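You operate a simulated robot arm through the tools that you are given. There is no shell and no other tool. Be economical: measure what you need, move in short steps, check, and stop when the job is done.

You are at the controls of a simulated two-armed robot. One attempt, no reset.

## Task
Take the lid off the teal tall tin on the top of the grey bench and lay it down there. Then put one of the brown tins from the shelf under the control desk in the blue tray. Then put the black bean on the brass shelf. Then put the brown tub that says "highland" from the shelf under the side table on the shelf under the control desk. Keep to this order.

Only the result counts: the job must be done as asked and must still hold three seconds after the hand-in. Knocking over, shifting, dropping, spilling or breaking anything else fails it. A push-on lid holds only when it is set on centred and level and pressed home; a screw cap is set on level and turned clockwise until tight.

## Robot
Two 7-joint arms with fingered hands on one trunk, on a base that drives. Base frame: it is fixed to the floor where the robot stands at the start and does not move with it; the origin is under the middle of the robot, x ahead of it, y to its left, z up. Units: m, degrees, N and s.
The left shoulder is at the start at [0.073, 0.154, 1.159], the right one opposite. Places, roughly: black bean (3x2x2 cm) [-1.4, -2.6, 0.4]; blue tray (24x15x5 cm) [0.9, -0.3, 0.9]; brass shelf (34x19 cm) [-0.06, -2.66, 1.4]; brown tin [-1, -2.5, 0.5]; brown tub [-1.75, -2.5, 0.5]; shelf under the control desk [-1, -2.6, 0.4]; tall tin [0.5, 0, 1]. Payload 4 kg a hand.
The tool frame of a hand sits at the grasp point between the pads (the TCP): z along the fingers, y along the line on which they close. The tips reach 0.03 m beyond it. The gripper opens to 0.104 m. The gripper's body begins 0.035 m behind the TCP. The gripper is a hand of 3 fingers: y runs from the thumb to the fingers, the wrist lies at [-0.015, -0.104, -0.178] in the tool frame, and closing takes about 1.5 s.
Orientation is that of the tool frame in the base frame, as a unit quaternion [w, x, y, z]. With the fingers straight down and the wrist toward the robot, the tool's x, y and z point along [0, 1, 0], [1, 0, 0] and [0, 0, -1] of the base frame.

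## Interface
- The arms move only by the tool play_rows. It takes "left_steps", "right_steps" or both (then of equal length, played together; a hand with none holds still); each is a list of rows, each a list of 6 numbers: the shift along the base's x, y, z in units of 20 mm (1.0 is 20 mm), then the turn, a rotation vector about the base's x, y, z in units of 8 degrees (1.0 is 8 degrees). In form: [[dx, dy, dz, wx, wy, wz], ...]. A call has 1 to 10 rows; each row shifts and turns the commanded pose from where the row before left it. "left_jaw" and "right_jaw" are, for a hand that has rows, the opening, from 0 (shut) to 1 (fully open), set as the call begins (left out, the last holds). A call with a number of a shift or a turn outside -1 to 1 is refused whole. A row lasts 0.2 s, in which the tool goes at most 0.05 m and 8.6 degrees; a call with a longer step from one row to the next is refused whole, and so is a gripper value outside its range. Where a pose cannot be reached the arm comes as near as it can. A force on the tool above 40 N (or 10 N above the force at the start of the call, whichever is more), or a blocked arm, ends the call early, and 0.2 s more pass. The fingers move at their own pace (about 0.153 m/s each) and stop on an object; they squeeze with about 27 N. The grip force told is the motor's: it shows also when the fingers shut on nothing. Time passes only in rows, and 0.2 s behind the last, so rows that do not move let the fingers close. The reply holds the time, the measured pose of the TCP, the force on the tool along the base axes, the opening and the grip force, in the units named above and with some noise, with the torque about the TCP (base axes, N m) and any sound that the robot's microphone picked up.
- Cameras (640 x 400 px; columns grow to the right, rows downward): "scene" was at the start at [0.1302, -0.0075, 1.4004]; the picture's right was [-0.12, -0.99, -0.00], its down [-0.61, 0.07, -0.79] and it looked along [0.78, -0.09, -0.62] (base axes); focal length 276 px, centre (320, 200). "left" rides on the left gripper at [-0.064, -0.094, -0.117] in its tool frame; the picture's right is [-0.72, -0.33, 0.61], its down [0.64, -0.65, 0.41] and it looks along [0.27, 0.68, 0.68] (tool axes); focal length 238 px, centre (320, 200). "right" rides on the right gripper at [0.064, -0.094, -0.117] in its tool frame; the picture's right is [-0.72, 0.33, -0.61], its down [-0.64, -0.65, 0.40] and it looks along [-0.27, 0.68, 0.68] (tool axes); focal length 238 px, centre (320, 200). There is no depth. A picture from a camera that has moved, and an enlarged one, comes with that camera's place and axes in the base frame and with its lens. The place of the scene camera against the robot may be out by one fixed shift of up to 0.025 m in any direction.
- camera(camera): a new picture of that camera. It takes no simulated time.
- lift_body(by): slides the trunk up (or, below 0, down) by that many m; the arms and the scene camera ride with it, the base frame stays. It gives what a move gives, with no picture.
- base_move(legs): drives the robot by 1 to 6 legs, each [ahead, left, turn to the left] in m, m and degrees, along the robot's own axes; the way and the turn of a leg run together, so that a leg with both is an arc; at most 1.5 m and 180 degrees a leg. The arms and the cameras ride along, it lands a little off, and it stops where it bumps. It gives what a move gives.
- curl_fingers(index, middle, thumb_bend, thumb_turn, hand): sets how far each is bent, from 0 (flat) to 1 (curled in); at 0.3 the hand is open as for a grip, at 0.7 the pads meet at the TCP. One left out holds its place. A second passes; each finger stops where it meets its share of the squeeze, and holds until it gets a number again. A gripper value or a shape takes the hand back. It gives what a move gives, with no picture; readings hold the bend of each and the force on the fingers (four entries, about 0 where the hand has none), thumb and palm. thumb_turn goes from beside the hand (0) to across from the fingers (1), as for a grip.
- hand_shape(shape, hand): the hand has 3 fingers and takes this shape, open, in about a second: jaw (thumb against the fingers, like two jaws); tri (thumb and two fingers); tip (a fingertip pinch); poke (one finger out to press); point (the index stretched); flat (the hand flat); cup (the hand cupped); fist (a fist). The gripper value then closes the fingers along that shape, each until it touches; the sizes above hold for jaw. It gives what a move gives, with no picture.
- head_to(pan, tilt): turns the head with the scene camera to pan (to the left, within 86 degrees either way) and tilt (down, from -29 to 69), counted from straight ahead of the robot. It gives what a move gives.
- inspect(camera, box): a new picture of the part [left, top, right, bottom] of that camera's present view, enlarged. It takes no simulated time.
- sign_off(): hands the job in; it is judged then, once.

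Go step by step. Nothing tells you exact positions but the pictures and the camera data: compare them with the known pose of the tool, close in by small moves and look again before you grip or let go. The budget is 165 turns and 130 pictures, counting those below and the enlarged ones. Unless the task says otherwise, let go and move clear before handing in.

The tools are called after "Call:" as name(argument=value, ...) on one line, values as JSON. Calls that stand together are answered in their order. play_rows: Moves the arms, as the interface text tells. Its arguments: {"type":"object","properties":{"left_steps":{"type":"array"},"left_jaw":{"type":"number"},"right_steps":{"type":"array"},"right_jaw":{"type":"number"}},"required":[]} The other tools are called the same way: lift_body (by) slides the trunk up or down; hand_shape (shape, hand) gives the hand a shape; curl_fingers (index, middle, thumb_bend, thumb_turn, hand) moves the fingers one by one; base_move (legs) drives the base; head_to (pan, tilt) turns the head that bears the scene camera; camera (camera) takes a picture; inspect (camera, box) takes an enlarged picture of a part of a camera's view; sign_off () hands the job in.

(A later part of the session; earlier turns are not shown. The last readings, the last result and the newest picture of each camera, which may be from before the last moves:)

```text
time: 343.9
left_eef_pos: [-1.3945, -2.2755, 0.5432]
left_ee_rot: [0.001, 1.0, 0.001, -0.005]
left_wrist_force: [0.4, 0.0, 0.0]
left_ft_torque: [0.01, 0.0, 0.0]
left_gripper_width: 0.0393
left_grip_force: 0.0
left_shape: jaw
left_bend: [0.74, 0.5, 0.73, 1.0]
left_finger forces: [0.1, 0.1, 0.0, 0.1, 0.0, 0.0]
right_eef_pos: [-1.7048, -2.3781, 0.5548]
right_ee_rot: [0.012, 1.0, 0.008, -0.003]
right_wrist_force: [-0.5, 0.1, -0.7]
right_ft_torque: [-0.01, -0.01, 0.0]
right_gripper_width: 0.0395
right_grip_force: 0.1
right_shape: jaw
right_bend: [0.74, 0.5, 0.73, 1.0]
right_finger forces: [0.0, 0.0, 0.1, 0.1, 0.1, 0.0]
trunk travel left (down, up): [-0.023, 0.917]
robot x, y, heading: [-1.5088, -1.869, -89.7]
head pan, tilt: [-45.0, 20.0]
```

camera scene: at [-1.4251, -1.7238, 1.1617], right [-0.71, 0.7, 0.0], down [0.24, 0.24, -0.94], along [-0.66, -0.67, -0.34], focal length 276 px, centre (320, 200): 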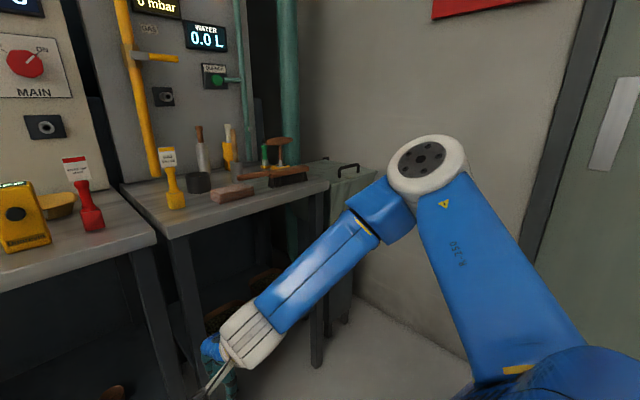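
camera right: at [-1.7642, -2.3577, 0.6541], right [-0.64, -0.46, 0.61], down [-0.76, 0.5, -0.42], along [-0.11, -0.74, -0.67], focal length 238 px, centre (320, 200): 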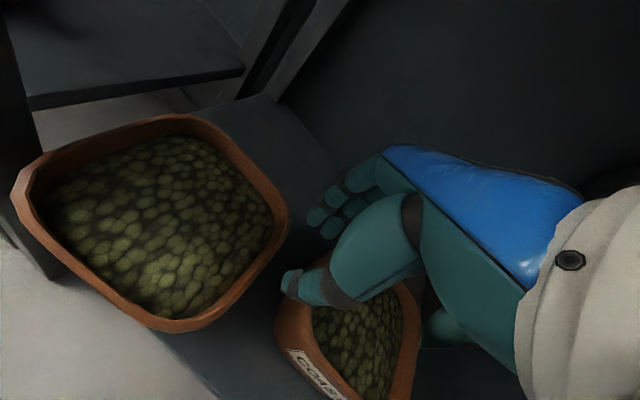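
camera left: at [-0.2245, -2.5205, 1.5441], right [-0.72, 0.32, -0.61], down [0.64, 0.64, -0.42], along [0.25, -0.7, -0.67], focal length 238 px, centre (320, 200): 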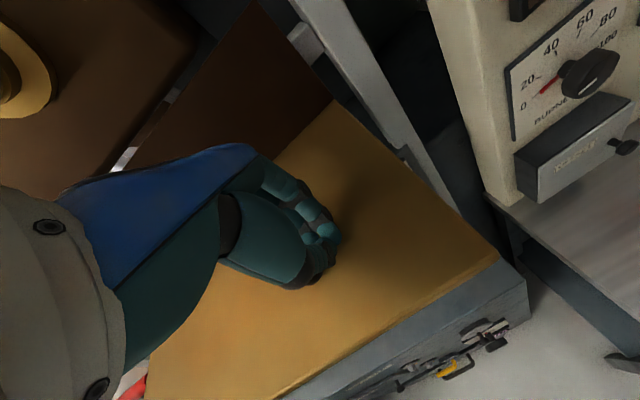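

The right hand is directly above the front wall again. I'll descend and grip as before.

Call:
play_rows(right_steps=[[0.2, 0.45, -0.5, 0, 0, 0], [0, 0, -0.9, 0, 0, 0], [0, 0, -0.9, 0, 0, 0], [0, 0, -0.9, 0, 0, 0], [0, 0, -0.9, 0, 0, 0], [0, 0, -0.4, 0, 0, 0], [0, 0, 0, 0, 0, 0]])

Call:
play_rows(right_steps=[[0, 0, 0, 0, 0, 0], [0, 0, 0, 0, 0, 0], [0, 0, 0, 0, 0, 0], [0, 0, 0, 0, 0, 0], [0, 0, 0, 0, 0, 0], [0, 0, 0, 0, 0, 0], [0, 0, 0, 0, 0, 0]], right_jaw=0)

```text
time: 345.5
left_eef_pos: [-1.395, -2.2736, 0.5439]
left_ee_rot: [0.003, 1.0, 0.0, -0.005]
left_wrist_force: [0.3, -0.4, 0.3]
left_ft_torque: [0.02, -0.02, -0.02]
left_gripper_width: 0.0393
left_grip_force: 0.1
left_shape: jaw
left_bend: [0.74, 0.5, 0.73, 1.0]
left_finger forces: [0.0, 0.0, 0.0, 0.0, 0.1, 0.0]
right_eef_pos: [-1.7001, -2.3703, 0.4651]
right_ee_rot: [0.012, 1.0, 0.009, -0.003]
right_wrist_force: [0.0, -0.4, 0.1]
right_ft_torque: [0.02, -0.02, -0.01]
right_gripper_width: 0.0394
right_grip_force: 0.0
right_shape: jaw
right_bend: [0.74, 0.5, 0.73, 1.0]
right_finger forces: [0.0, 0.0, 0.0, 0.0, 0.0, 0.1]
trunk travel left (down, up): [-0.023, 0.917]
robot x, y, heading: [-1.5097, -1.8703, -89.7]
head pan, tilt: [-45.0, 20.0]
```

```text
time: 347.1
left_eef_pos: [-1.3941, -2.2746, 0.5436]
left_ee_rot: [0.002, 1.0, 0.001, -0.004]
left_wrist_force: [-0.2, -0.2, -0.1]
left_ft_torque: [0.01, -0.01, -0.01]
left_gripper_width: 0.039
left_grip_force: 0.1
left_shape: jaw
left_bend: [0.74, 0.5, 0.73, 1.0]
left_finger forces: [0.1, 0.1, 0.0, 0.0, 0.1, 0.1]
right_eef_pos: [-1.7007, -2.3697, 0.4637]
right_ee_rot: [0.013, 1.0, 0.008, -0.004]
right_wrist_force: [0.7, -2.5, -0.1]
right_ft_torque: [-0.07, 0.03, -0.04]
right_gripper_width: 0.0
right_grip_force: 27.4
right_shape: jaw
right_bend: [0.73, 0.61, 0.47, 1.0]
right_finger forces: [15.9, 8.2, 0.0, 0.0, 22.3, 0.0]
trunk travel left (down, up): [-0.023, 0.917]
robot x, y, heading: [-1.5114, -1.8704, -89.5]
head pan, tilt: [-45.0, 20.0]
```

Firm grip. I'll lift the front a hair and swing the tub about 45° (counter-clockwise), moving it slightly right and out.

Call:
play_rows(right_steps=[[0, 0, 0.12, 0, 0, 0], [-0.865, 0.18, 0, 0, 0, 0.94], [-0.855, 0.11, 0, 0, 0, 0.94], [-0.84, 0.055, 0, 0, 0, 0.94], [-0.815, 0, 0, 0, 0, 0.94], [-0.785, -0.065, 0, 0, 0, 0.94], [-0.74, -0.115, 0, 0, 0, 0.94], [0, 0, 0, 0, 0, 0]])

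Call:
head_to(pan=-20, tilt=40)

Call:
camera(camera="scene")

```text
time: 349.1
left_eef_pos: [-1.3945, -2.2734, 0.5456]
left_ee_rot: [0.004, 1.0, 0.0, -0.004]
left_wrist_force: [-0.4, -0.7, 0.2]
left_ft_torque: [0.0, -0.06, 0.01]
left_gripper_width: 0.0392
left_grip_force: 0.0
left_shape: jaw
left_bend: [0.74, 0.5, 0.73, 1.0]
left_finger forces: [0.0, 0.0, 0.0, 0.0, 0.1, 0.1]
right_eef_pos: [-1.7156, -2.3333, 0.449]
right_ee_rot: [0.023, 0.925, 0.38, -0.006]
right_wrist_force: [-10.1, 9.2, 29.0]
right_ft_torque: [-0.33, -0.24, -0.15]
right_gripper_width: 0.0
right_grip_force: 26.8
right_shape: jaw
right_bend: [0.73, 0.73, 0.46, 0.98]
right_finger forces: [29.9, 0.1, 0.1, 0.0, 31.3, 0.0]
right hand out of reach, approached as far as the arm can: row 6, 7
trunk travel left (down, up): [-0.023, 0.917]
robot x, y, heading: [-1.5114, -1.8708, -89.6]
head pan, tilt: [-45.0, 20.0]
stopped in row 8 (right hand): the force on the tool passed its limit (the readings are from after the stop); the commanded pose is now the measured one
```

```text
time: 350.0
left_eef_pos: [-1.3959, -2.2727, 0.5459]
left_ee_rot: [0.004, 1.0, 0.001, -0.006]
left_wrist_force: [0.0, -0.1, -0.9]
left_ft_torque: [-0.01, 0.0, -0.01]
left_gripper_width: 0.0393
left_grip_force: 0.0
left_shape: jaw
left_bend: [0.74, 0.5, 0.73, 1.0]
left_finger forces: [0.0, 0.2, 0.0, 0.0, 0.0, 0.0]
right_eef_pos: [-1.717, -2.3328, 0.4469]
right_ee_rot: [0.019, 0.924, 0.382, -0.006]
right_wrist_force: [-10.5, 12.0, 32.6]
right_ft_torque: [-0.24, -0.32, -0.1]
right_gripper_width: 0.0001
right_grip_force: 27.2
right_shape: jaw
right_bend: [0.73, 0.73, 0.46, 0.98]
right_finger forces: [30.5, 0.0, 0.1, 0.0, 33.9, 0.0]
trunk travel left (down, up): [-0.023, 0.917]
robot x, y, heading: [-1.5105, -1.8702, -89.9]
head pan, tilt: [-20.0, 40.0]
```

```text
8 pictures are left
camera scene: at [-1.5463, -1.9943, 0.8464], right [-0.94, 0.34, 0.0], down [0.22, 0.6, -0.77], along [-0.26, -0.72, -0.64], focal length 276 px, centre (320, 200)
```

scene: 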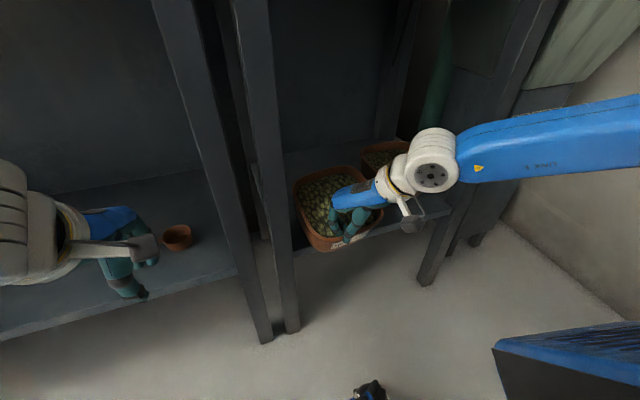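

The arm deviated at its limit and is pressing down, and the tub has come too far out. I'll relieve the pressure and push it back and to the right while still gripping.

Call:
play_rows(right_steps=[[0, 0, 0.4, 0, 0, 0], [-0.3, -0.2, 0.3, 0, 0, 0], [-0.8, -0.4, 0.1, 0, 0, 0], [-0.8, -0.5, 0, 0, 0, 0], [-0.8, -0.5, 0, 0, 0, 0], [-0.8, -0.5, 0, 0, 0, 0], [0, 0, 0, 0, 0, 0]])

Call:
inspect(camera="scene", box=[240, 120, 460, 300])

```text
time: 351.6
left_eef_pos: [-1.394, -2.2735, 0.5456]
left_ee_rot: [0.005, 1.0, 0.001, -0.005]
left_wrist_force: [0.3, 0.3, -0.1]
left_ft_torque: [0.0, -0.03, 0.01]
left_gripper_width: 0.0393
left_grip_force: 0.0
left_shape: jaw
left_bend: [0.74, 0.5, 0.73, 1.0]
left_finger forces: [0.1, 0.1, 0.0, 0.0, 0.0, 0.0]
right_eef_pos: [-1.7146, -2.336, 0.4521]
right_ee_rot: [0.021, 0.925, 0.38, -0.008]
right_wrist_force: [-0.4, 11.1, 30.4]
right_ft_torque: [-0.08, -0.42, 0.08]
right_gripper_width: 0.0
right_grip_force: 27.0
right_shape: jaw
right_bend: [0.73, 0.73, 0.48, 0.98]
right_finger forces: [24.4, 0.1, 0.0, 0.0, 28.9, 0.1]
right hand out of reach, approached as far as the arm can: row 2, 3, 4, 5, 6
trunk travel left (down, up): [-0.023, 0.917]
robot x, y, heading: [-1.5128, -1.8713, -90.0]
head pan, tilt: [-20.0, 40.0]
```

```text
2.22 times, centred on (350, 210) of scene
camera zoom: at [-1.5452, -1.9944, 0.8464], right [-0.94, 0.34, 0.0], down [0.22, 0.6, -0.77], along [-0.26, -0.72, -0.64], focal length 614 px, centre (253, 178)
```

zoom: 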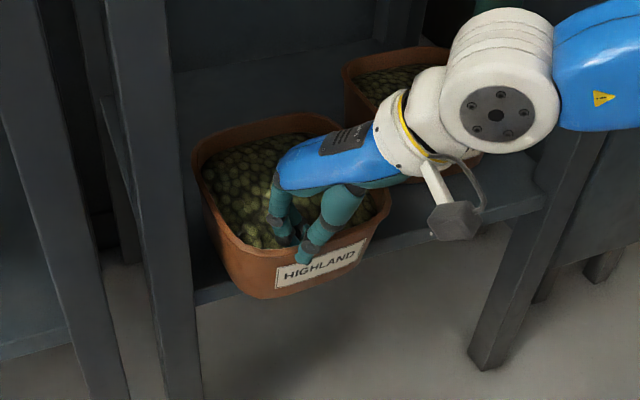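

The hand slid along the wall and the tub is only partly rotated and a bit far out. I'll relieve the downward pressure with the trunk and push the tub back by driving forward slightly.

Call:
lift_body(by=0.006)

Call:
base_move(legs=[[0.04, -0.01, 0]])

```text
time: 352.1
left_eef_pos: [-1.3952, -2.2763, 0.5498]
left_ee_rot: [0.003, 1.0, 0.001, -0.005]
left_wrist_force: [1.1, -0.2, 0.3]
left_ft_torque: [-0.02, 0.0, -0.01]
left_gripper_width: 0.0392
left_grip_force: 0.0
left_shape: jaw
left_bend: [0.74, 0.5, 0.73, 1.0]
left_finger forces: [0.0, 0.0, 0.0, 0.0, 0.1, 0.1]
right_eef_pos: [-1.7161, -2.3368, 0.454]
right_ee_rot: [0.016, 0.925, 0.38, -0.008]
right_wrist_force: [3.5, -0.1, 12.2]
right_ft_torque: [-0.2, -0.29, 0.01]
right_gripper_width: 0.0
right_grip_force: 26.9
right_shape: jaw
right_bend: [0.73, 0.73, 0.49, 0.98]
right_finger forces: [25.6, 0.7, 0.1, 0.0, 24.0, 0.0]
trunk travel left (down, up): [-0.029, 0.911]
robot x, y, heading: [-1.5098, -1.8693, -89.9]
head pan, tilt: [-20.0, 40.0]
```

```text
time: 353.0
left_eef_pos: [-1.4046, -2.3152, 0.5517]
left_ee_rot: [0.004, 1.0, 0.0, -0.006]
left_wrist_force: [0.3, -0.1, -1.1]
left_ft_torque: [0.01, 0.01, 0.0]
left_gripper_width: 0.0392
left_grip_force: 0.1
left_shape: jaw
left_bend: [0.74, 0.5, 0.73, 1.0]
left_finger forces: [0.0, 0.0, 0.2, 0.0, 0.0, 0.0]
right_eef_pos: [-1.7274, -2.3779, 0.4569]
right_ee_rot: [0.02, 0.926, 0.378, -0.008]
right_wrist_force: [-1.7, 0.8, 19.9]
right_ft_torque: [-0.2, -0.26, 0.09]
right_gripper_width: 0.0
right_grip_force: 27.0
right_shape: jaw
right_bend: [0.73, 0.73, 0.51, 0.98]
right_finger forces: [25.0, 2.1, 0.0, 0.1, 26.3, 0.0]
trunk travel left (down, up): [-0.029, 0.911]
robot x, y, heading: [-1.5196, -1.9114, -90.0]
head pan, tilt: [-20.0, 40.0]
```

The tub is back on the shelf. I'll add ~15° more rotation by arcing the base around the hand (the arm pose stays fixed), shifting the tub slightly right.

Call:
base_move(legs=[[-0.055, -0.16, 15]])

Call:
inspect(camera="scene", box=[200, 100, 460, 300])

```text
time: 354.5
left_eef_pos: [-1.4704, -2.2383, 0.5503]
left_ee_rot: [0.003, 0.991, 0.132, -0.004]
left_wrist_force: [-0.1, 0.5, -0.1]
left_ft_torque: [0.0, -0.06, -0.02]
left_gripper_width: 0.0391
left_grip_force: 0.1
left_shape: jaw
left_bend: [0.74, 0.5, 0.73, 1.0]
left_finger forces: [0.1, 0.0, 0.0, 0.0, 0.0, 0.0]
right_eef_pos: [-1.7633, -2.3824, 0.4559]
right_ee_rot: [0.022, 0.868, 0.496, -0.006]
right_wrist_force: [2.7, 1.7, 14.9]
right_ft_torque: [-0.08, -0.35, 0.08]
right_gripper_width: 0.0
right_grip_force: 27.1
right_shape: jaw
right_bend: [0.73, 0.73, 0.51, 0.97]
right_finger forces: [24.4, 0.9, 0.0, 0.0, 25.0, 0.1]
trunk travel left (down, up): [-0.029, 0.911]
robot x, y, heading: [-1.6864, -1.876, -74.7]
head pan, tilt: [-20.0, 40.0]
```

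```text
2.00 times, centred on (330, 200) of scene
camera zoom: at [-1.6868, -2.0069, 0.8518], right [-1.0, 0.08, 0.0], down [0.05, 0.64, -0.77], along [-0.06, -0.76, -0.64], focal length 552 px, centre (300, 200)
```

zoom: 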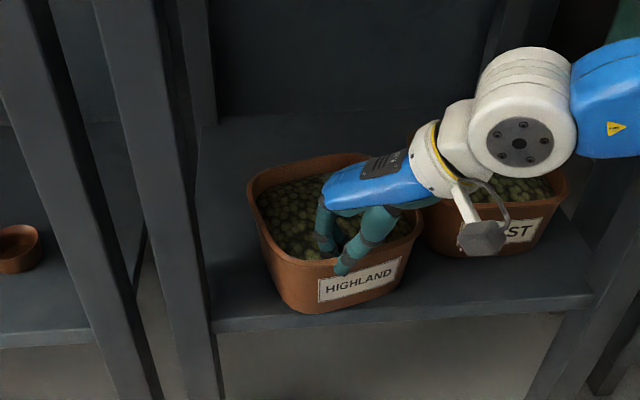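

The tub is turned about 21°. I'll release, square the robot up, then regrip the label wall with the hand aligned to it and turn it ~22° further.

Call:
play_rows(right_steps=[[0, 0, 0, 0, 0, 0], [0, 0, 0, 0, 0, 0], [0, 0, 0, 0, 0, 0], [0, 0, 0, 0, 0, 0], [0, 0, 0, 0, 0, 0], [0, 0, 0, 0, 0, 0]], right_jaw=0.4)

Call:
lift_body(by=0.09)

Call:
base_move(legs=[[-0.06, 0, 0], [0, 0.13, -15]])

Call:
play_rows(right_steps=[[0, 0, 0, 0, 0, -1], [0, 0, 0, 0, 0, -1], [0, 0, 0, 0, 0, -0.9], [0, 0, 0, 0, 0, 0]])

```text
time: 355.9
left_eef_pos: [-1.4707, -2.239, 0.5504]
left_ee_rot: [0.003, 0.991, 0.131, -0.005]
left_wrist_force: [-0.5, 0.0, 0.3]
left_ft_torque: [0.0, 0.01, -0.02]
left_gripper_width: 0.0393
left_grip_force: 0.1
left_shape: jaw
left_bend: [0.74, 0.5, 0.73, 1.0]
left_finger forces: [0.0, 0.1, 0.0, 0.1, 0.0, 0.0]
right_eef_pos: [-1.7655, -2.3831, 0.4545]
right_ee_rot: [0.021, 0.868, 0.496, -0.004]
right_wrist_force: [0.8, 0.4, -0.6]
right_ft_torque: [0.01, 0.01, -0.02]
right_gripper_width: 0.0413
right_grip_force: 0.0
right_shape: jaw
right_bend: [0.74, 0.49, 0.72, 1.0]
right_finger forces: [0.0, 0.0, 0.1, 0.0, 0.1, 0.1]
trunk travel left (down, up): [-0.029, 0.911]
robot x, y, heading: [-1.686, -1.8781, -74.8]
head pan, tilt: [-20.0, 40.0]
```

```text
time: 357.1
left_eef_pos: [-1.4707, -2.2399, 0.639]
left_ee_rot: [0.002, 0.991, 0.131, -0.003]
left_wrist_force: [0.3, 0.1, 0.4]
left_ft_torque: [-0.01, 0.04, -0.02]
left_gripper_width: 0.0395
left_grip_force: 0.1
left_shape: jaw
left_bend: [0.74, 0.5, 0.73, 1.0]
left_finger forces: [0.0, 0.0, 0.0, 0.0, 0.0, 0.0]
right_eef_pos: [-1.7642, -2.3839, 0.5455]
right_ee_rot: [0.02, 0.868, 0.496, -0.003]
right_wrist_force: [-0.1, 0.2, 0.5]
right_ft_torque: [-0.04, 0.02, 0.01]
right_gripper_width: 0.0416
right_grip_force: 0.1
right_shape: jaw
right_bend: [0.74, 0.49, 0.72, 1.0]
right_finger forces: [0.0, 0.0, 0.1, 0.0, 0.1, 0.0]
trunk travel left (down, up): [-0.119, 0.821]
robot x, y, heading: [-1.685, -1.878, -74.6]
head pan, tilt: [-20.0, 40.0]
```

```text
time: 359.0
left_eef_pos: [-1.4603, -2.2064, 0.6403]
left_ee_rot: [0.003, 1.0, 0.0, -0.004]
left_wrist_force: [-0.2, -0.9, -0.5]
left_ft_torque: [0.0, -0.06, -0.02]
left_gripper_width: 0.0393
left_grip_force: 0.0
left_shape: jaw
left_bend: [0.74, 0.5, 0.73, 1.0]
left_finger forces: [0.0, 0.0, 0.1, 0.0, 0.0, 0.0]
right_eef_pos: [-1.7827, -2.2697, 0.5439]
right_ee_rot: [0.02, 0.926, 0.377, -0.006]
right_wrist_force: [0.1, -1.0, -0.2]
right_ft_torque: [0.0, 0.01, 0.02]
right_gripper_width: 0.0414
right_grip_force: 0.0
right_shape: jaw
right_bend: [0.74, 0.49, 0.72, 1.0]
right_finger forces: [0.0, 0.0, 0.1, 0.0, 0.0, 0.0]
trunk travel left (down, up): [-0.119, 0.821]
robot x, y, heading: [-1.5749, -1.8, -89.5]
head pan, tilt: [-20.0, 40.0]
```

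```text
time: 360.0
left_eef_pos: [-1.4595, -2.2059, 0.6412]
left_ee_rot: [0.003, 1.0, 0.0, -0.005]
left_wrist_force: [0.4, 0.5, -0.4]
left_ft_torque: [0.0, -0.03, 0.02]
left_gripper_width: 0.0393
left_grip_force: 0.1
left_shape: jaw
left_bend: [0.74, 0.5, 0.73, 1.0]
left_finger forces: [0.1, 0.1, 0.1, 0.1, 0.0, 0.0]
right_eef_pos: [-1.7805, -2.2692, 0.5465]
right_ee_rot: [0.017, 0.983, 0.183, -0.012]
right_wrist_force: [0.1, -1.4, 0.5]
right_ft_torque: [0.0, -0.04, -0.01]
right_gripper_width: 0.0411
right_grip_force: 0.0
right_shape: jaw
right_bend: [0.74, 0.49, 0.72, 1.0]
right_finger forces: [0.1, 0.0, 0.0, 0.1, 0.0, 0.0]
trunk travel left (down, up): [-0.119, 0.821]
robot x, y, heading: [-1.5723, -1.8039, -90.0]
head pan, tilt: [-20.0, 40.0]
```

Call:
base_move(legs=[[0.1, 0, 0]])

Call:
play_rows(right_steps=[[0.4, -0.4, 0, 0, 0, 0], [0, -0.35, 0, 0, 0, 0], [0, 0, 0, 0, 0, 0]])

Call:
camera(camera="scene")

```text
time: 361.1
left_eef_pos: [-1.4587, -2.3069, 0.6388]
left_ee_rot: [0.003, 1.0, 0.001, -0.004]
left_wrist_force: [0.2, -0.5, -0.4]
left_ft_torque: [0.02, -0.01, 0.05]
left_gripper_width: 0.0395
left_grip_force: 0.0
left_shape: jaw
left_bend: [0.74, 0.5, 0.73, 1.0]
left_finger forces: [0.0, 0.0, 0.1, 0.0, 0.0, 0.0]
right_eef_pos: [-1.7801, -2.3711, 0.5453]
right_ee_rot: [0.018, 0.983, 0.183, -0.011]
right_wrist_force: [0.8, -0.8, 0.6]
right_ft_torque: [0.01, 0.0, 0.03]
right_gripper_width: 0.0413
right_grip_force: 0.0
right_shape: jaw
right_bend: [0.74, 0.49, 0.72, 1.0]
right_finger forces: [0.0, 0.0, 0.0, 0.0, 0.0, 0.1]
trunk travel left (down, up): [-0.119, 0.821]
robot x, y, heading: [-1.5722, -1.9028, -89.7]
head pan, tilt: [-20.0, 40.0]
```

```text
time: 361.9
left_eef_pos: [-1.457, -2.3057, 0.641]
left_ee_rot: [0.003, 1.0, 0.0, -0.004]
left_wrist_force: [0.2, -0.2, 0.2]
left_ft_torque: [0.0, -0.01, -0.04]
left_gripper_width: 0.0394
left_grip_force: 0.0
left_shape: jaw
left_bend: [0.74, 0.5, 0.73, 1.0]
left_finger forces: [0.0, 0.0, 0.0, 0.0, 0.0, 0.0]
right_eef_pos: [-1.7717, -2.3864, 0.546]
right_ee_rot: [0.019, 0.983, 0.183, -0.011]
right_wrist_force: [-0.1, 0.1, -0.3]
right_ft_torque: [-0.03, 0.02, 0.03]
right_gripper_width: 0.0411
right_grip_force: 0.1
right_shape: jaw
right_bend: [0.74, 0.49, 0.72, 1.0]
right_finger forces: [0.2, 0.0, 0.0, 0.0, 0.0, 0.0]
trunk travel left (down, up): [-0.119, 0.821]
robot x, y, heading: [-1.5766, -1.9026, -89.8]
head pan, tilt: [-20.0, 40.0]
```

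```text
5 pictures are left
camera scene: at [-1.6101, -2.0301, 0.9414], right [-0.94, 0.34, 0.0], down [0.22, 0.61, -0.76], along [-0.26, -0.72, -0.64], focal length 276 px, centre (320, 200)
```

scene: 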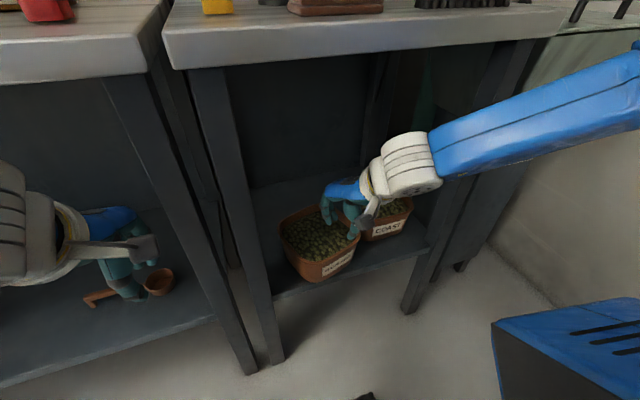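

The rotation is only ~17°, which is fine for another split: right hand on the back wall at its natural lateral offset, left hand on the front-left corner close to the body. I'll test both reaches now, above the tub.

Call:
play_rows(right_steps=[[0.2, -0.8, 0.2, 0, 0, 0], [0.2, -0.8, 0, 0, 0, 0], [0.2, -0.8, 0, 0, 0, 0], [0.2, -0.8, 0, 0, 0, 0], [0.2, -0.8, 0, 0, 0, 0], [0.2, -0.8, 0, 0, 0, 0], [0, 0, 0, 0, 0, 0]])

Call:
play_rows(left_steps=[[-1, 0.3, 0, 0, 0, -0.5], [-1, 0.3, 0, 0, 0, -0.5], [-1, 0.3, 0, 0, 0, -0.5], [-1, 0, 0, 0, 0, -0.5], [-1, 0, 0, 0, 0, -0.5], [-1, 0, 0, 0, 0, -0.5], [-1, 0, 0, 0, 0, -0.5], [-1, 0, 0, 0, 0, 0], [-1, -0.5, 0, 0, 0, 0], [-1, -0.5, 0, 0, 0, 0]])

```text
time: 363.5
left_eef_pos: [-1.4594, -2.3062, 0.6407]
left_ee_rot: [0.004, 1.0, 0.0, -0.005]
left_wrist_force: [-0.2, -0.3, -0.3]
left_ft_torque: [0.0, -0.01, 0.0]
left_gripper_width: 0.0391
left_grip_force: 0.0
left_shape: jaw
left_bend: [0.74, 0.5, 0.73, 1.0]
left_finger forces: [0.0, 0.0, 0.0, 0.1, 0.1, 0.0]
right_eef_pos: [-1.7482, -2.4809, 0.55]
right_ee_rot: [0.018, 0.983, 0.183, -0.012]
right_wrist_force: [-0.4, 0.6, 0.1]
right_ft_torque: [0.0, 0.04, 0.01]
right_gripper_width: 0.0409
right_grip_force: 0.0
right_shape: jaw
right_bend: [0.74, 0.49, 0.72, 1.0]
right_finger forces: [0.0, 0.0, 0.1, 0.0, 0.1, 0.0]
trunk travel left (down, up): [-0.119, 0.821]
robot x, y, heading: [-1.5705, -1.9037, -89.6]
head pan, tilt: [-20.0, 40.0]
```

```text
time: 365.7
left_eef_pos: [-1.5426, -2.3035, 0.6741]
left_ee_rot: [0.002, 0.97, -0.242, -0.005]
left_wrist_force: [-0.4, -0.9, -0.2]
left_ft_torque: [0.04, 0.03, -0.02]
left_gripper_width: 0.0393
left_grip_force: 0.0
left_shape: jaw
left_bend: [0.74, 0.5, 0.73, 1.0]
left_finger forces: [0.1, 0.0, 0.0, 0.1, 0.0, 0.1]
left hand out of reach, approached as far as the arm can: row 3, 4, 5, 6, 7, 8, 9, 10
right_eef_pos: [-1.7472, -2.4804, 0.5499]
right_ee_rot: [0.019, 0.983, 0.184, -0.011]
right_wrist_force: [0.4, 0.1, 0.1]
right_ft_torque: [-0.01, -0.01, -0.02]
right_gripper_width: 0.0413
right_grip_force: 0.0
right_shape: jaw
right_bend: [0.74, 0.49, 0.72, 1.0]
right_finger forces: [0.1, 0.1, 0.1, 0.0, 0.0, 0.0]
trunk travel left (down, up): [-0.119, 0.821]
robot x, y, heading: [-1.573, -1.8989, -89.8]
head pan, tilt: [-20.0, 40.0]
```

The right reaches the back wall well. I'll shift the base 8 cm right and 7 cm forward so the left can meet the left wall just in front of the leg, then set both hands above their grips at equal height and use the trunk to lower them together.

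Call:
play_rows(left_steps=[[0.5, 1, 0, 0, 0, 0], [0, 1, 0, 0, 0, -0.5], [0, 1, 0, 0, 0, -0.5], [0, 1, 0, 0, 0, -0.5], [0, 0, 0, 0, 0, -0.5]])

Call:
base_move(legs=[[0.065, -0.077, 0]])

Call:
play_rows(right_steps=[[0.5, 0.2, 0, 0, 0, 0.5], [0.6, 0.2, 0, 0, 0, 0.5], [0.6, 0, 0, 0, 0, 0.5], [0.7, 0, 0, 0, 0, 0.25], [0.7, 0, 0, 0, 0, 0], [0.4, 0, 0, 0, 0, 0], [0, 0, 0, 0, 0, 0]], left_steps=[[0, -0.5, -0.5, 0, 0, -0.5], [-0.5, -0.5, -1, 0, 0, -0.5], [-0.5, -0.5, -1, 0, 0, -0.4], [-0.8, -0.8, -1, 0, 0, 0], [-0.8, -0.8, -1, 0, 0, 0], [-0.6, -0.8, -1, 0, 0, 0], [-0.5, 0, 0, 0, 0, 0]])

```text
time: 366.9
left_eef_pos: [-1.532, -2.2216, 0.675]
left_ee_rot: [0.001, 0.927, -0.374, -0.006]
left_wrist_force: [0.8, 0.7, -0.2]
left_ft_torque: [0.03, 0.02, 0.04]
left_gripper_width: 0.0394
left_grip_force: 0.1
left_shape: jaw
left_bend: [0.74, 0.5, 0.73, 1.0]
left_finger forces: [0.0, 0.1, 0.0, 0.0, 0.0, 0.1]
right_eef_pos: [-1.7479, -2.4795, 0.5496]
right_ee_rot: [0.019, 0.983, 0.184, -0.011]
right_wrist_force: [0.3, -0.1, 0.5]
right_ft_torque: [0.01, -0.02, 0.0]
right_gripper_width: 0.0413
right_grip_force: 0.1
right_shape: jaw
right_bend: [0.74, 0.49, 0.72, 1.0]
right_finger forces: [0.0, 0.0, 0.0, 0.0, 0.0, 0.0]
trunk travel left (down, up): [-0.119, 0.821]
robot x, y, heading: [-1.5749, -1.9019, -89.7]
head pan, tilt: [-20.0, 40.0]
```

```text
time: 368.1
left_eef_pos: [-1.6081, -2.2892, 0.6755]
left_ee_rot: [0.001, 0.927, -0.375, -0.006]
left_wrist_force: [0.5, -0.1, -0.7]
left_ft_torque: [0.01, 0.02, 0.0]
left_gripper_width: 0.0394
left_grip_force: 0.1
left_shape: jaw
left_bend: [0.74, 0.5, 0.73, 1.0]
left_finger forces: [0.0, 0.0, 0.0, 0.0, 0.1, 0.0]
right_eef_pos: [-1.8248, -2.547, 0.5484]
right_ee_rot: [0.018, 0.983, 0.185, -0.012]
right_wrist_force: [-0.4, -0.5, -0.6]
right_ft_torque: [0.0, -0.02, -0.03]
right_gripper_width: 0.0412
right_grip_force: 0.1
right_shape: jaw
right_bend: [0.74, 0.49, 0.72, 1.0]
right_finger forces: [0.0, 0.0, 0.1, 0.1, 0.1, 0.0]
trunk travel left (down, up): [-0.119, 0.821]
robot x, y, heading: [-1.6457, -1.9696, -89.9]
head pan, tilt: [-20.0, 40.0]
```

```text
time: 369.7
left_eef_pos: [-1.6393, -2.3271, 0.6111]
left_ee_rot: [0.001, 0.886, -0.463, -0.006]
left_wrist_force: [-0.6, -0.2, -0.1]
left_ft_torque: [-0.03, -0.02, 0.01]
left_gripper_width: 0.0396
left_grip_force: 0.1
left_shape: jaw
left_bend: [0.74, 0.5, 0.73, 1.0]
left_finger forces: [0.1, 0.0, 0.1, 0.0, 0.1, 0.1]
left hand out of reach, approached as far as the arm can: row 4, 5, 6, 7
right_eef_pos: [-1.7747, -2.5193, 0.5609]
right_ee_rot: [0.02, 0.953, 0.302, -0.008]
right_wrist_force: [0.3, 0.7, 0.2]
right_ft_torque: [0.0, -0.01, 0.0]
right_gripper_width: 0.041
right_grip_force: 0.0
right_shape: jaw
right_bend: [0.74, 0.49, 0.72, 1.0]
right_finger forces: [0.1, 0.1, 0.1, 0.1, 0.0, 0.0]
right hand out of reach, approached as far as the arm can: row 3, 4, 5, 6
trunk travel left (down, up): [-0.119, 0.821]
robot x, y, heading: [-1.6514, -1.9655, -89.8]
head pan, tilt: [-20.0, 40.0]
```

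Not quite enough room for that split; a true 45° "diamond" orientation suits both arms best. I'll regrip the label wall from this closer stance (where the yaw is well within reach) and turn the tub ~28° more.

Call:
play_rows(right_steps=[[0, 0.6, 0, 0, 0, -0.3], [0, 0.8, 0, 0, 0, -0.5], [0, 0.9, 0, 0, 0, -0.5], [0, 0.9, 0, 0, 0, -0.5], [0, 0.9, 0, 0, 0, -0.4], [0, 0.9, 0, 0, 0, 0], [0, 0.9, 0, 0, 0, 0], [0, 0.8, 0, 0, 0, 0], [0, 0, 0, 0, 0, 0]], left_steps=[[0.8, 0.5, 0, 0, 0, 0], [0.8, 0.5, 0, 0, 0, 0], [0.8, 0.5, 0, 0, 0, 0], [0.8, 0, 0, 0, 0, 0], [0.5, 0, 0, 0, 0, 0], [0, 0, 0, 0, 0, 0], [0, 0, 0, 0, 0, 0], [0, 0, 0, 0, 0, 0], [0, 0, 0, 0, 0, 0]])

Call:
lift_body(by=-0.097)

```text
time: 371.7
left_eef_pos: [-1.5805, -2.3035, 0.6128]
left_ee_rot: [-0.001, 0.887, -0.462, -0.006]
left_wrist_force: [-0.2, -0.6, 0.6]
left_ft_torque: [0.0, -0.02, 0.0]
left_gripper_width: 0.0395
left_grip_force: 0.1
left_shape: jaw
left_bend: [0.74, 0.5, 0.73, 1.0]
left_finger forces: [0.1, 0.1, 0.0, 0.0, 0.0, 0.0]
left hand out of reach, approached as far as the arm can: row 3, 5
right_eef_pos: [-1.7734, -2.387, 0.5632]
right_ee_rot: [0.019, 0.988, 0.152, -0.012]
right_wrist_force: [0.1, -0.2, 0.6]
right_ft_torque: [0.02, 0.01, 0.0]
right_gripper_width: 0.0413
right_grip_force: 0.0
right_shape: jaw
right_bend: [0.74, 0.49, 0.72, 1.0]
right_finger forces: [0.0, 0.0, 0.1, 0.1, 0.0, 0.0]
trunk travel left (down, up): [-0.119, 0.821]
robot x, y, heading: [-1.6488, -1.9701, -89.7]
head pan, tilt: [-20.0, 40.0]
```

```text
time: 373.0
left_eef_pos: [-1.5806, -2.3041, 0.5151]
left_ee_rot: [0.0, 0.886, -0.464, -0.006]
left_wrist_force: [-0.1, 0.2, 0.7]
left_ft_torque: [0.04, 0.0, -0.02]
left_gripper_width: 0.0396
left_grip_force: 0.2
left_shape: jaw
left_bend: [0.74, 0.5, 0.73, 1.0]
left_finger forces: [0.0, 0.0, 0.0, 0.0, 0.1, 0.0]
right_eef_pos: [-1.7735, -2.3872, 0.4669]
right_ee_rot: [0.018, 0.988, 0.153, -0.012]
right_wrist_force: [0.9, 0.5, 1.1]
right_ft_torque: [0.0, 0.01, 0.02]
right_gripper_width: 0.0415
right_grip_force: 0.0
right_shape: jaw
right_bend: [0.74, 0.49, 0.72, 1.0]
right_finger forces: [0.0, 0.0, 0.1, 0.1, 0.1, 0.0]
trunk travel left (down, up): [-0.022, 0.918]
robot x, y, heading: [-1.6462, -1.972, -89.5]
head pan, tilt: [-20.0, 40.0]
```

Call:
play_rows(right_steps=[[0, 0, 0, 0, 0, 0], [0, 0, 0, 0, 0, 0], [0, 0, 0, 0, 0, 0], [0, 0, 0, 0, 0, 0], [0, 0, 0, 0, 0, 0], [0, 0, 0, 0, 0, 0], [0, 0, 0, 0, 0, 0]], right_jaw=0)

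Call:
play_rows(right_steps=[[0, 0, 0.1, 0, 0, 0], [-0.6, 0, 0, 0, 0, 0.9], [-0.6, 0, 0, 0, 0, 0.9], [-0.55, 0, 0, 0, 0, 0.9], [-0.5, 0, 0, 0, 0, 0.9], [-0.3, 0, 0, 0, 0, 0.6], [0, 0, 0, 0, 0, 0]])

Call:
inspect(camera="scene", box=[220, 120, 460, 300])

```text
time: 374.6
left_eef_pos: [-1.582, -2.3045, 0.5156]
left_ee_rot: [0.0, 0.886, -0.464, -0.006]
left_wrist_force: [1.0, -0.5, 0.4]
left_ft_torque: [0.0, -0.02, -0.04]
left_gripper_width: 0.0393
left_grip_force: 0.0
left_shape: jaw
left_bend: [0.74, 0.5, 0.73, 1.0]
left_finger forces: [0.0, 0.0, 0.1, 0.0, 0.0, 0.0]
right_eef_pos: [-1.7738, -2.3877, 0.4658]
right_ee_rot: [0.018, 0.988, 0.152, -0.012]
right_wrist_force: [0.0, -1.7, -0.6]
right_ft_torque: [-0.07, -0.03, -0.02]
right_gripper_width: 0.0
right_grip_force: 27.2
right_shape: jaw
right_bend: [0.7, 0.7, 0.67, 1.0]
right_finger forces: [16.7, 8.8, 0.0, 0.1, 23.8, 0.0]
trunk travel left (down, up): [-0.022, 0.918]
robot x, y, heading: [-1.6506, -1.9728, -89.5]
head pan, tilt: [-20.0, 40.0]
```

```text
time: 376.2
left_eef_pos: [-1.58, -2.3029, 0.5165]
left_ee_rot: [0.0, 0.886, -0.463, -0.006]
left_wrist_force: [-0.1, 1.0, -0.7]
left_ft_torque: [0.0, -0.06, -0.01]
left_gripper_width: 0.0397
left_grip_force: 0.1
left_shape: jaw
left_bend: [0.74, 0.5, 0.73, 1.0]
left_finger forces: [0.1, 0.1, 0.0, 0.0, 0.1, 0.0]
right_eef_pos: [-1.8096, -2.3828, 0.465]
right_ee_rot: [0.018, 0.9, 0.435, 0.0]
right_wrist_force: [-6.9, -4.1, 18.5]
right_ft_torque: [-0.12, 0.08, -0.16]
right_gripper_width: 0.0
right_grip_force: 27.0
right_shape: jaw
right_bend: [0.7, 0.7, 0.67, 1.0]
right_finger forces: [25.1, 5.4, 0.0, 0.0, 28.5, 0.0]
right hand out of reach, approached as far as the arm can: row 6
trunk travel left (down, up): [-0.022, 0.918]
robot x, y, heading: [-1.651, -1.973, -89.8]
head pan, tilt: [-20.0, 40.0]
```

```text
2.22 times, centred on (340, 210) of scene
camera zoom: at [-1.6857, -2.0955, 0.8451], right [-0.94, 0.34, 0.0], down [0.22, 0.6, -0.77], along [-0.26, -0.72, -0.64], focal length 614 px, centre (276, 178)
```

zoom: 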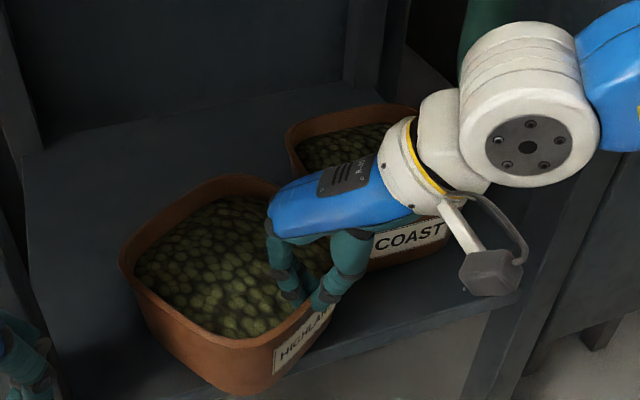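

The tub is now turned about 35–40°. I'll release, rise, shift the base 6 cm right, and place both hands above their grip points: right near the right corner, left on the middle of the left wall.

Call:
play_rows(right_steps=[[0, 0, 0, 0, 0, 0], [0, 0, 0, 0, 0, 0], [0, 0, 0, 0, 0, 0], [0, 0, 0, 0, 0, 0], [0, 0, 0, 0, 0, 0]], right_jaw=0.4)

Call:
lift_body(by=0.095)

Call:
base_move(legs=[[0, -0.062, 0]])

Call:
play_rows(right_steps=[[0.5, -0.2, 0, 0, 0, -0.5], [0.5, -0.2, 0, 0, 0, -0.5], [0.5, -0.2, 0, 0, 0, -0.4], [0, 0, 0, 0, 0, 0], [0, 0, 0, 0, 0, 0], [0, 0, 0, 0, 0, 0], [0, 0, 0, 0, 0, 0]], left_steps=[[-0.3, -0.8, -0.4, 0, 0, 0], [-0.3, -0.8, -0.4, 0, 0, 0], [-0.5, -0.9, -0.4, 0, 0, 0], [-0.5, -0.9, -0.4, 0, 0, 0], [-0.6, -0.9, -0.4, 0, 0, 0], [-0.6, -0.8, -0.4, 0, 0, 0], [0, 0, 0, 0, 0, 0]])

```text
time: 377.4
left_eef_pos: [-1.5801, -2.3047, 0.5163]
left_ee_rot: [-0.001, 0.886, -0.464, -0.005]
left_wrist_force: [-0.4, 0.2, 0.9]
left_ft_torque: [0.01, -0.01, 0.03]
left_gripper_width: 0.0393
left_grip_force: 0.1
left_shape: jaw
left_bend: [0.74, 0.5, 0.73, 1.0]
left_finger forces: [0.0, 0.1, 0.1, 0.0, 0.0, 0.1]
right_eef_pos: [-1.8111, -2.3826, 0.462]
right_ee_rot: [0.015, 0.9, 0.436, 0.003]
right_wrist_force: [-0.1, 0.7, 0.6]
right_ft_torque: [0.01, 0.02, 0.02]
right_gripper_width: 0.0411
right_grip_force: 0.0
right_shape: jaw
right_bend: [0.74, 0.49, 0.73, 1.0]
right_finger forces: [0.0, 0.0, 0.0, 0.1, 0.1, 0.0]
trunk travel left (down, up): [-0.022, 0.918]
robot x, y, heading: [-1.6478, -1.9734, -89.6]
head pan, tilt: [-20.0, 40.0]
```

```text
time: 378.7
left_eef_pos: [-1.5808, -2.3053, 0.6105]
left_ee_rot: [-0.001, 0.886, -0.464, -0.005]
left_wrist_force: [-0.1, 1.2, 0.1]
left_ft_torque: [-0.02, 0.03, 0.0]
left_gripper_width: 0.0395
left_grip_force: 0.0
left_shape: jaw
left_bend: [0.74, 0.5, 0.73, 1.0]
left_finger forces: [0.1, 0.0, 0.1, 0.0, 0.0, 0.0]
right_eef_pos: [-1.8094, -2.3815, 0.5568]
right_ee_rot: [0.014, 0.9, 0.435, 0.002]
right_wrist_force: [0.8, 0.0, 0.6]
right_ft_torque: [0.01, 0.01, 0.0]
right_gripper_width: 0.041
right_grip_force: 0.0
right_shape: jaw
right_bend: [0.74, 0.49, 0.73, 1.0]
right_finger forces: [0.1, 0.0, 0.0, 0.1, 0.0, 0.0]
trunk travel left (down, up): [-0.117, 0.823]
robot x, y, heading: [-1.6494, -1.9718, -89.9]
head pan, tilt: [-20.0, 40.0]
```

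```text
time: 379.7
left_eef_pos: [-1.6373, -2.3045, 0.61]
left_ee_rot: [0.001, 0.886, -0.464, -0.008]
left_wrist_force: [1.1, -0.5, -0.4]
left_ft_torque: [-0.01, 0.04, -0.01]
left_gripper_width: 0.0395
left_grip_force: 0.1
left_shape: jaw
left_bend: [0.74, 0.5, 0.73, 1.0]
left_finger forces: [0.0, 0.0, 0.0, 0.0, 0.0, 0.1]
right_eef_pos: [-1.8671, -2.3813, 0.5578]
right_ee_rot: [0.014, 0.9, 0.436, -0.002]
right_wrist_force: [0.4, 0.6, 0.0]
right_ft_torque: [0.02, 0.01, 0.0]
right_gripper_width: 0.0412
right_grip_force: 0.1
right_shape: jaw
right_bend: [0.74, 0.49, 0.73, 1.0]
right_finger forces: [0.0, 0.0, 0.0, 0.0, 0.1, 0.0]
trunk travel left (down, up): [-0.117, 0.823]
robot x, y, heading: [-1.7065, -1.9688, -89.8]
head pan, tilt: [-20.0, 40.0]
```

```text
time: 380.8
left_eef_pos: [-1.6766, -2.3661, 0.5771]
left_ee_rot: [-0.001, 0.882, -0.472, -0.008]
left_wrist_force: [-3.6, 15.0, 3.4]
left_ft_torque: [-1.61, -0.57, 0.98]
left_gripper_width: 0.0393
left_grip_force: 0.1
left_shape: jaw
left_bend: [0.74, 0.5, 0.73, 1.0]
left_finger forces: [0.1, 0.1, 0.0, 0.0, 0.1, 0.0]
left hand out of reach, approached as far as the arm can: row 5
right_eef_pos: [-1.8405, -2.3926, 0.5573]
right_ee_rot: [0.017, 0.938, 0.347, -0.001]
right_wrist_force: [0.8, -0.1, -0.6]
right_ft_torque: [0.01, 0.0, -0.01]
right_gripper_width: 0.0411
right_grip_force: 0.0
right_shape: jaw
right_bend: [0.74, 0.49, 0.73, 1.0]
right_finger forces: [0.0, 0.0, 0.0, 0.1, 0.0, 0.1]
trunk travel left (down, up): [-0.117, 0.823]
robot x, y, heading: [-1.7075, -1.9703, -89.8]
head pan, tilt: [-20.0, 40.0]
stopped in row 5 (left hand): the force on the tool passed its limit (the readings are from after the stop); the commanded pose is now the measured one
```

The left hand touched the table leg. I'll back it off, reduce its yaw so that the wrist swings clear, and shift the base a little further right.

Call:
play_rows(left_steps=[[0, 0.6, 0, 0, 0, 0.5], [0, 0.4, 0, 0, 0, 0.9], [0, 0, 0, 0, 0, 0.9], [0, 0, 0, 0, 0, 0.8], [0, 0, 0, 0, 0, 0]])

Call:
base_move(legs=[[0, -0.035, 0]])

Call:
play_rows(right_steps=[[0.5, 0, 0, 0, 0, 0], [0.6, 0, 0, 0, 0, 0], [0.4, 0, 0, 0, 0, 0], [0, 0, 0, 0, 0, 0], [0, 0, 0, 0, 0, 0]], left_steps=[[0, -0.5, -0.2, 0, 0, 0], [0, -0.7, -0.2, 0, 0, 0], [0, -0.7, -0.2, 0, 0, 0], [0, -0.7, -0.2, 0, 0, 0], [0, 0, 0, 0, 0, 0]])

```text
time: 382.0
left_eef_pos: [-1.6726, -2.3479, 0.6032]
left_ee_rot: [-0.001, 0.963, -0.268, -0.008]
left_wrist_force: [-1.2, 0.0, 0.4]
left_ft_torque: [-0.03, -0.01, -0.01]
left_gripper_width: 0.0396
left_grip_force: 0.0
left_shape: jaw
left_bend: [0.74, 0.5, 0.73, 1.0]
left_finger forces: [0.0, 0.0, 0.0, 0.0, 0.1, 0.0]
left hand out of reach, approached as far as the arm can: row 3, 4
right_eef_pos: [-1.8408, -2.3924, 0.557]
right_ee_rot: [0.017, 0.938, 0.347, 0.0]
right_wrist_force: [0.6, -0.2, 0.1]
right_ft_torque: [-0.01, 0.01, 0.01]
right_gripper_width: 0.0413
right_grip_force: 0.0
right_shape: jaw
right_bend: [0.74, 0.49, 0.73, 1.0]
right_finger forces: [0.0, 0.0, 0.0, 0.0, 0.0, 0.0]
trunk travel left (down, up): [-0.117, 0.823]
robot x, y, heading: [-1.7088, -1.9689, -89.9]
head pan, tilt: [-20.0, 40.0]
```

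```text
time: 382.9
left_eef_pos: [-1.6996, -2.3473, 0.6028]
left_ee_rot: [0.001, 0.963, -0.268, -0.013]
left_wrist_force: [0.0, -0.5, 0.5]
left_ft_torque: [0.04, 0.05, -0.02]
left_gripper_width: 0.0397
left_grip_force: 0.1
left_shape: jaw
left_bend: [0.74, 0.5, 0.73, 1.0]
left_finger forces: [0.0, 0.0, 0.0, 0.0, 0.0, 0.1]
right_eef_pos: [-1.8667, -2.3924, 0.5583]
right_ee_rot: [0.015, 0.938, 0.346, -0.006]
right_wrist_force: [0.6, 0.7, -0.4]
right_ft_torque: [-0.01, 0.08, 0.0]
right_gripper_width: 0.0413
right_grip_force: 0.0
right_shape: jaw
right_bend: [0.74, 0.49, 0.73, 1.0]
right_finger forces: [0.0, 0.1, 0.0, 0.1, 0.0, 0.0]
trunk travel left (down, up): [-0.117, 0.823]
robot x, y, heading: [-1.7407, -1.9685, -90.0]
head pan, tilt: [-20.0, 40.0]
```

```text
time: 384.1
left_eef_pos: [-1.6979, -2.3749, 0.5973]
left_ee_rot: [0.0, 0.963, -0.269, -0.009]
left_wrist_force: [0.5, -0.6, -0.1]
left_ft_torque: [-0.01, 0.0, 0.02]
left_gripper_width: 0.0394
left_grip_force: 0.0
left_shape: jaw
left_bend: [0.74, 0.5, 0.73, 1.0]
left_finger forces: [0.0, 0.0, 0.0, 0.0, 0.0, 0.1]
left hand out of reach, approached as far as the arm can: row 2, 3
right_eef_pos: [-1.842, -2.3915, 0.5577]
right_ee_rot: [0.017, 0.938, 0.347, 0.0]
right_wrist_force: [0.2, 0.0, -0.8]
right_ft_torque: [0.0, 0.01, 0.0]
right_gripper_width: 0.0411
right_grip_force: 0.1
right_shape: jaw
right_bend: [0.74, 0.49, 0.73, 1.0]
right_finger forces: [0.0, 0.0, 0.0, 0.0, 0.1, 0.0]
trunk travel left (down, up): [-0.117, 0.823]
robot x, y, heading: [-1.7422, -1.9716, -89.9]
head pan, tilt: [-20.0, 40.0]
```

Call:
play_rows(left_steps=[[-0.2, 0, -0.4, 0, 0, 0], [-0.2, 0, -0.4, 0, 0, 0], [0, 0, -0.4, 0, 0, 0], [0, 0, -0.4, 0, 0, 0], [0, 0, -0.3, 0, 0, 0], [0, 0, 0, 0, 0, 0]])

Call:
camera(camera="scene")

```text
time: 385.5
left_eef_pos: [-1.6935, -2.3698, 0.5802]
left_ee_rot: [-0.001, 0.963, -0.269, -0.008]
left_wrist_force: [0.1, 0.8, 0.0]
left_ft_torque: [0.0, 0.0, -0.01]
left_gripper_width: 0.0391
left_grip_force: 0.1
left_shape: jaw
left_bend: [0.74, 0.5, 0.73, 1.0]
left_finger forces: [0.0, 0.0, 0.1, 0.0, 0.0, 0.0]
left hand out of reach, approached as far as the arm can: row 1, 2, 3, 5
right_eef_pos: [-1.8442, -2.3925, 0.5581]
right_ee_rot: [0.016, 0.938, 0.346, -0.001]
right_wrist_force: [-0.2, 0.1, -0.4]
right_ft_torque: [0.03, -0.01, 0.03]
right_gripper_width: 0.0414
right_grip_force: 0.1
right_shape: jaw
right_bend: [0.74, 0.49, 0.73, 1.0]
right_finger forces: [0.0, 0.0, 0.0, 0.1, 0.0, 0.0]
trunk travel left (down, up): [-0.117, 0.823]
robot x, y, heading: [-1.7416, -1.9666, -89.9]
head pan, tilt: [-20.0, 40.0]
```

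```text
3 pictures are left
camera scene: at [-1.779, -2.0972, 0.9394], right [-0.94, 0.34, 0.0], down [0.22, 0.61, -0.76], along [-0.26, -0.72, -0.64], focal length 276 px, centre (320, 200)
```

scene: 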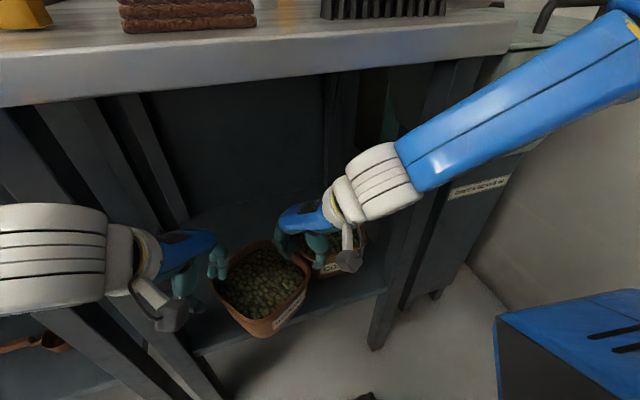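

The right hand should come 2–3 cm toward the front along the label wall and the left 2 cm in and lower. I'll shift the base another 3 cm right to relax the left arm and adjust both.

Call:
base_move(legs=[[0, -0.034, 0]])

Call:
play_rows(right_steps=[[0.7, 0.3, 0, 0, 0, 0], [0.7, 0.3, 0, 0, 0, 0], [0.7, 0.2, 0, 0, 0, 0], [0.5, 0.2, 0, 0, 0, 0], [0, 0, 0, 0, 0, 0]], left_steps=[[0.4, 0, -0.4, 0, 0, 0], [0.3, 0, -0.4, 0, 0, 0], [0, -0.3, -0.3, 0, 0, 0], [0, -0.3, 0, 0, 0, 0], [0, 0, 0, 0, 0, 0]])

```text
time: 386.4
left_eef_pos: [-1.7193, -2.3701, 0.5784]
left_ee_rot: [0.0, 0.964, -0.267, -0.014]
left_wrist_force: [1.6, -0.5, 0.6]
left_ft_torque: [-0.01, 0.02, 0.0]
left_gripper_width: 0.0397
left_grip_force: 0.1
left_shape: jaw
left_bend: [0.74, 0.5, 0.73, 1.0]
left_finger forces: [0.0, 0.1, 0.0, 0.0, 0.1, 0.1]
right_eef_pos: [-1.8688, -2.3932, 0.559]
right_ee_rot: [0.016, 0.938, 0.347, -0.006]
right_wrist_force: [0.9, 0.2, 0.2]
right_ft_torque: [0.03, 0.04, 0.01]
right_gripper_width: 0.0412
right_grip_force: 0.1
right_shape: jaw
right_bend: [0.74, 0.49, 0.73, 1.0]
right_finger forces: [0.0, 0.0, 0.0, 0.0, 0.1, 0.0]
trunk travel left (down, up): [-0.117, 0.823]
robot x, y, heading: [-1.7719, -1.9722, -89.9]
head pan, tilt: [-20.0, 40.0]
```

```text
time: 387.6
left_eef_pos: [-1.7107, -2.3823, 0.5585]
left_ee_rot: [-0.001, 0.964, -0.267, -0.008]
left_wrist_force: [0.0, 0.5, 0.4]
left_ft_torque: [0.0, 0.02, 0.01]
left_gripper_width: 0.0395
left_grip_force: 0.0
left_shape: jaw
left_bend: [0.74, 0.5, 0.73, 1.0]
left_finger forces: [0.0, 0.0, 0.1, 0.0, 0.0, 0.0]
right_eef_pos: [-1.8229, -2.3717, 0.5588]
right_ee_rot: [0.017, 0.938, 0.347, -0.001]
right_wrist_force: [-0.1, 0.4, 0.1]
right_ft_torque: [0.03, -0.01, 0.01]
right_gripper_width: 0.0414
right_grip_force: 0.1
right_shape: jaw
right_bend: [0.74, 0.49, 0.73, 1.0]
right_finger forces: [0.0, 0.0, 0.1, 0.0, 0.0, 0.1]
trunk travel left (down, up): [-0.117, 0.823]
robot x, y, heading: [-1.7726, -1.9708, -89.8]
head pan, tilt: [-20.0, 40.0]
```

Both hands are at equal height over the walls. I'll lower them together with the trunk and check for contact.

Call:
lift_body(by=-0.075)

Call:
lift_body(by=-0.02)

Call:
inspect(camera="scene", box=[160, 150, 400, 350])

```text
time: 388.7
left_eef_pos: [-1.7108, -2.3819, 0.484]
left_ee_rot: [0.0, 0.963, -0.269, -0.008]
left_wrist_force: [0.5, 0.6, 0.2]
left_ft_torque: [0.0, -0.01, 0.04]
left_gripper_width: 0.0395
left_grip_force: 0.0
left_shape: jaw
left_bend: [0.74, 0.5, 0.73, 1.0]
left_finger forces: [0.1, 0.0, 0.0, 0.0, 0.1, 0.0]
right_eef_pos: [-1.8236, -2.3724, 0.4834]
right_ee_rot: [0.017, 0.938, 0.346, 0.0]
right_wrist_force: [-0.4, 0.7, 0.4]
right_ft_torque: [0.04, 0.01, 0.0]
right_gripper_width: 0.0414
right_grip_force: 0.0
right_shape: jaw
right_bend: [0.74, 0.49, 0.73, 1.0]
right_finger forces: [0.0, 0.1, 0.1, 0.1, 0.0, 0.0]
trunk travel left (down, up): [-0.042, 0.898]
robot x, y, heading: [-1.7707, -1.9713, -89.7]
head pan, tilt: [-20.0, 40.0]
```

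```text
time: 389.3
left_eef_pos: [-1.7103, -2.3823, 0.4639]
left_ee_rot: [0.001, 0.963, -0.268, -0.007]
left_wrist_force: [1.1, 0.2, -0.2]
left_ft_torque: [-0.01, 0.01, -0.01]
left_gripper_width: 0.0397
left_grip_force: 0.1
left_shape: jaw
left_bend: [0.74, 0.5, 0.73, 1.0]
left_finger forces: [0.0, 0.0, 0.0, 0.1, 0.0, 0.1]
right_eef_pos: [-1.8233, -2.373, 0.463]
right_ee_rot: [0.017, 0.938, 0.347, 0.0]
right_wrist_force: [-0.3, 0.5, -0.2]
right_ft_torque: [0.05, 0.01, 0.01]
right_gripper_width: 0.0411
right_grip_force: 0.1
right_shape: jaw
right_bend: [0.74, 0.49, 0.73, 1.0]
right_finger forces: [0.0, 0.0, 0.0, 0.1, 0.0, 0.0]
trunk travel left (down, up): [-0.022, 0.918]
robot x, y, heading: [-1.7733, -1.97, -89.8]
head pan, tilt: [-20.0, 40.0]
```

```text
2.00 times, centred on (280, 250) of scene
camera zoom: at [-1.8104, -2.097, 0.8444], right [-0.94, 0.34, 0.0], down [0.22, 0.61, -0.77], along [-0.26, -0.72, -0.64], focal length 552 px, centre (400, 100)
```

zoom: 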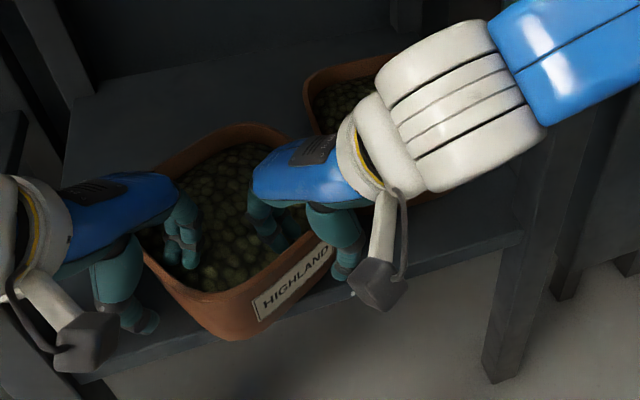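

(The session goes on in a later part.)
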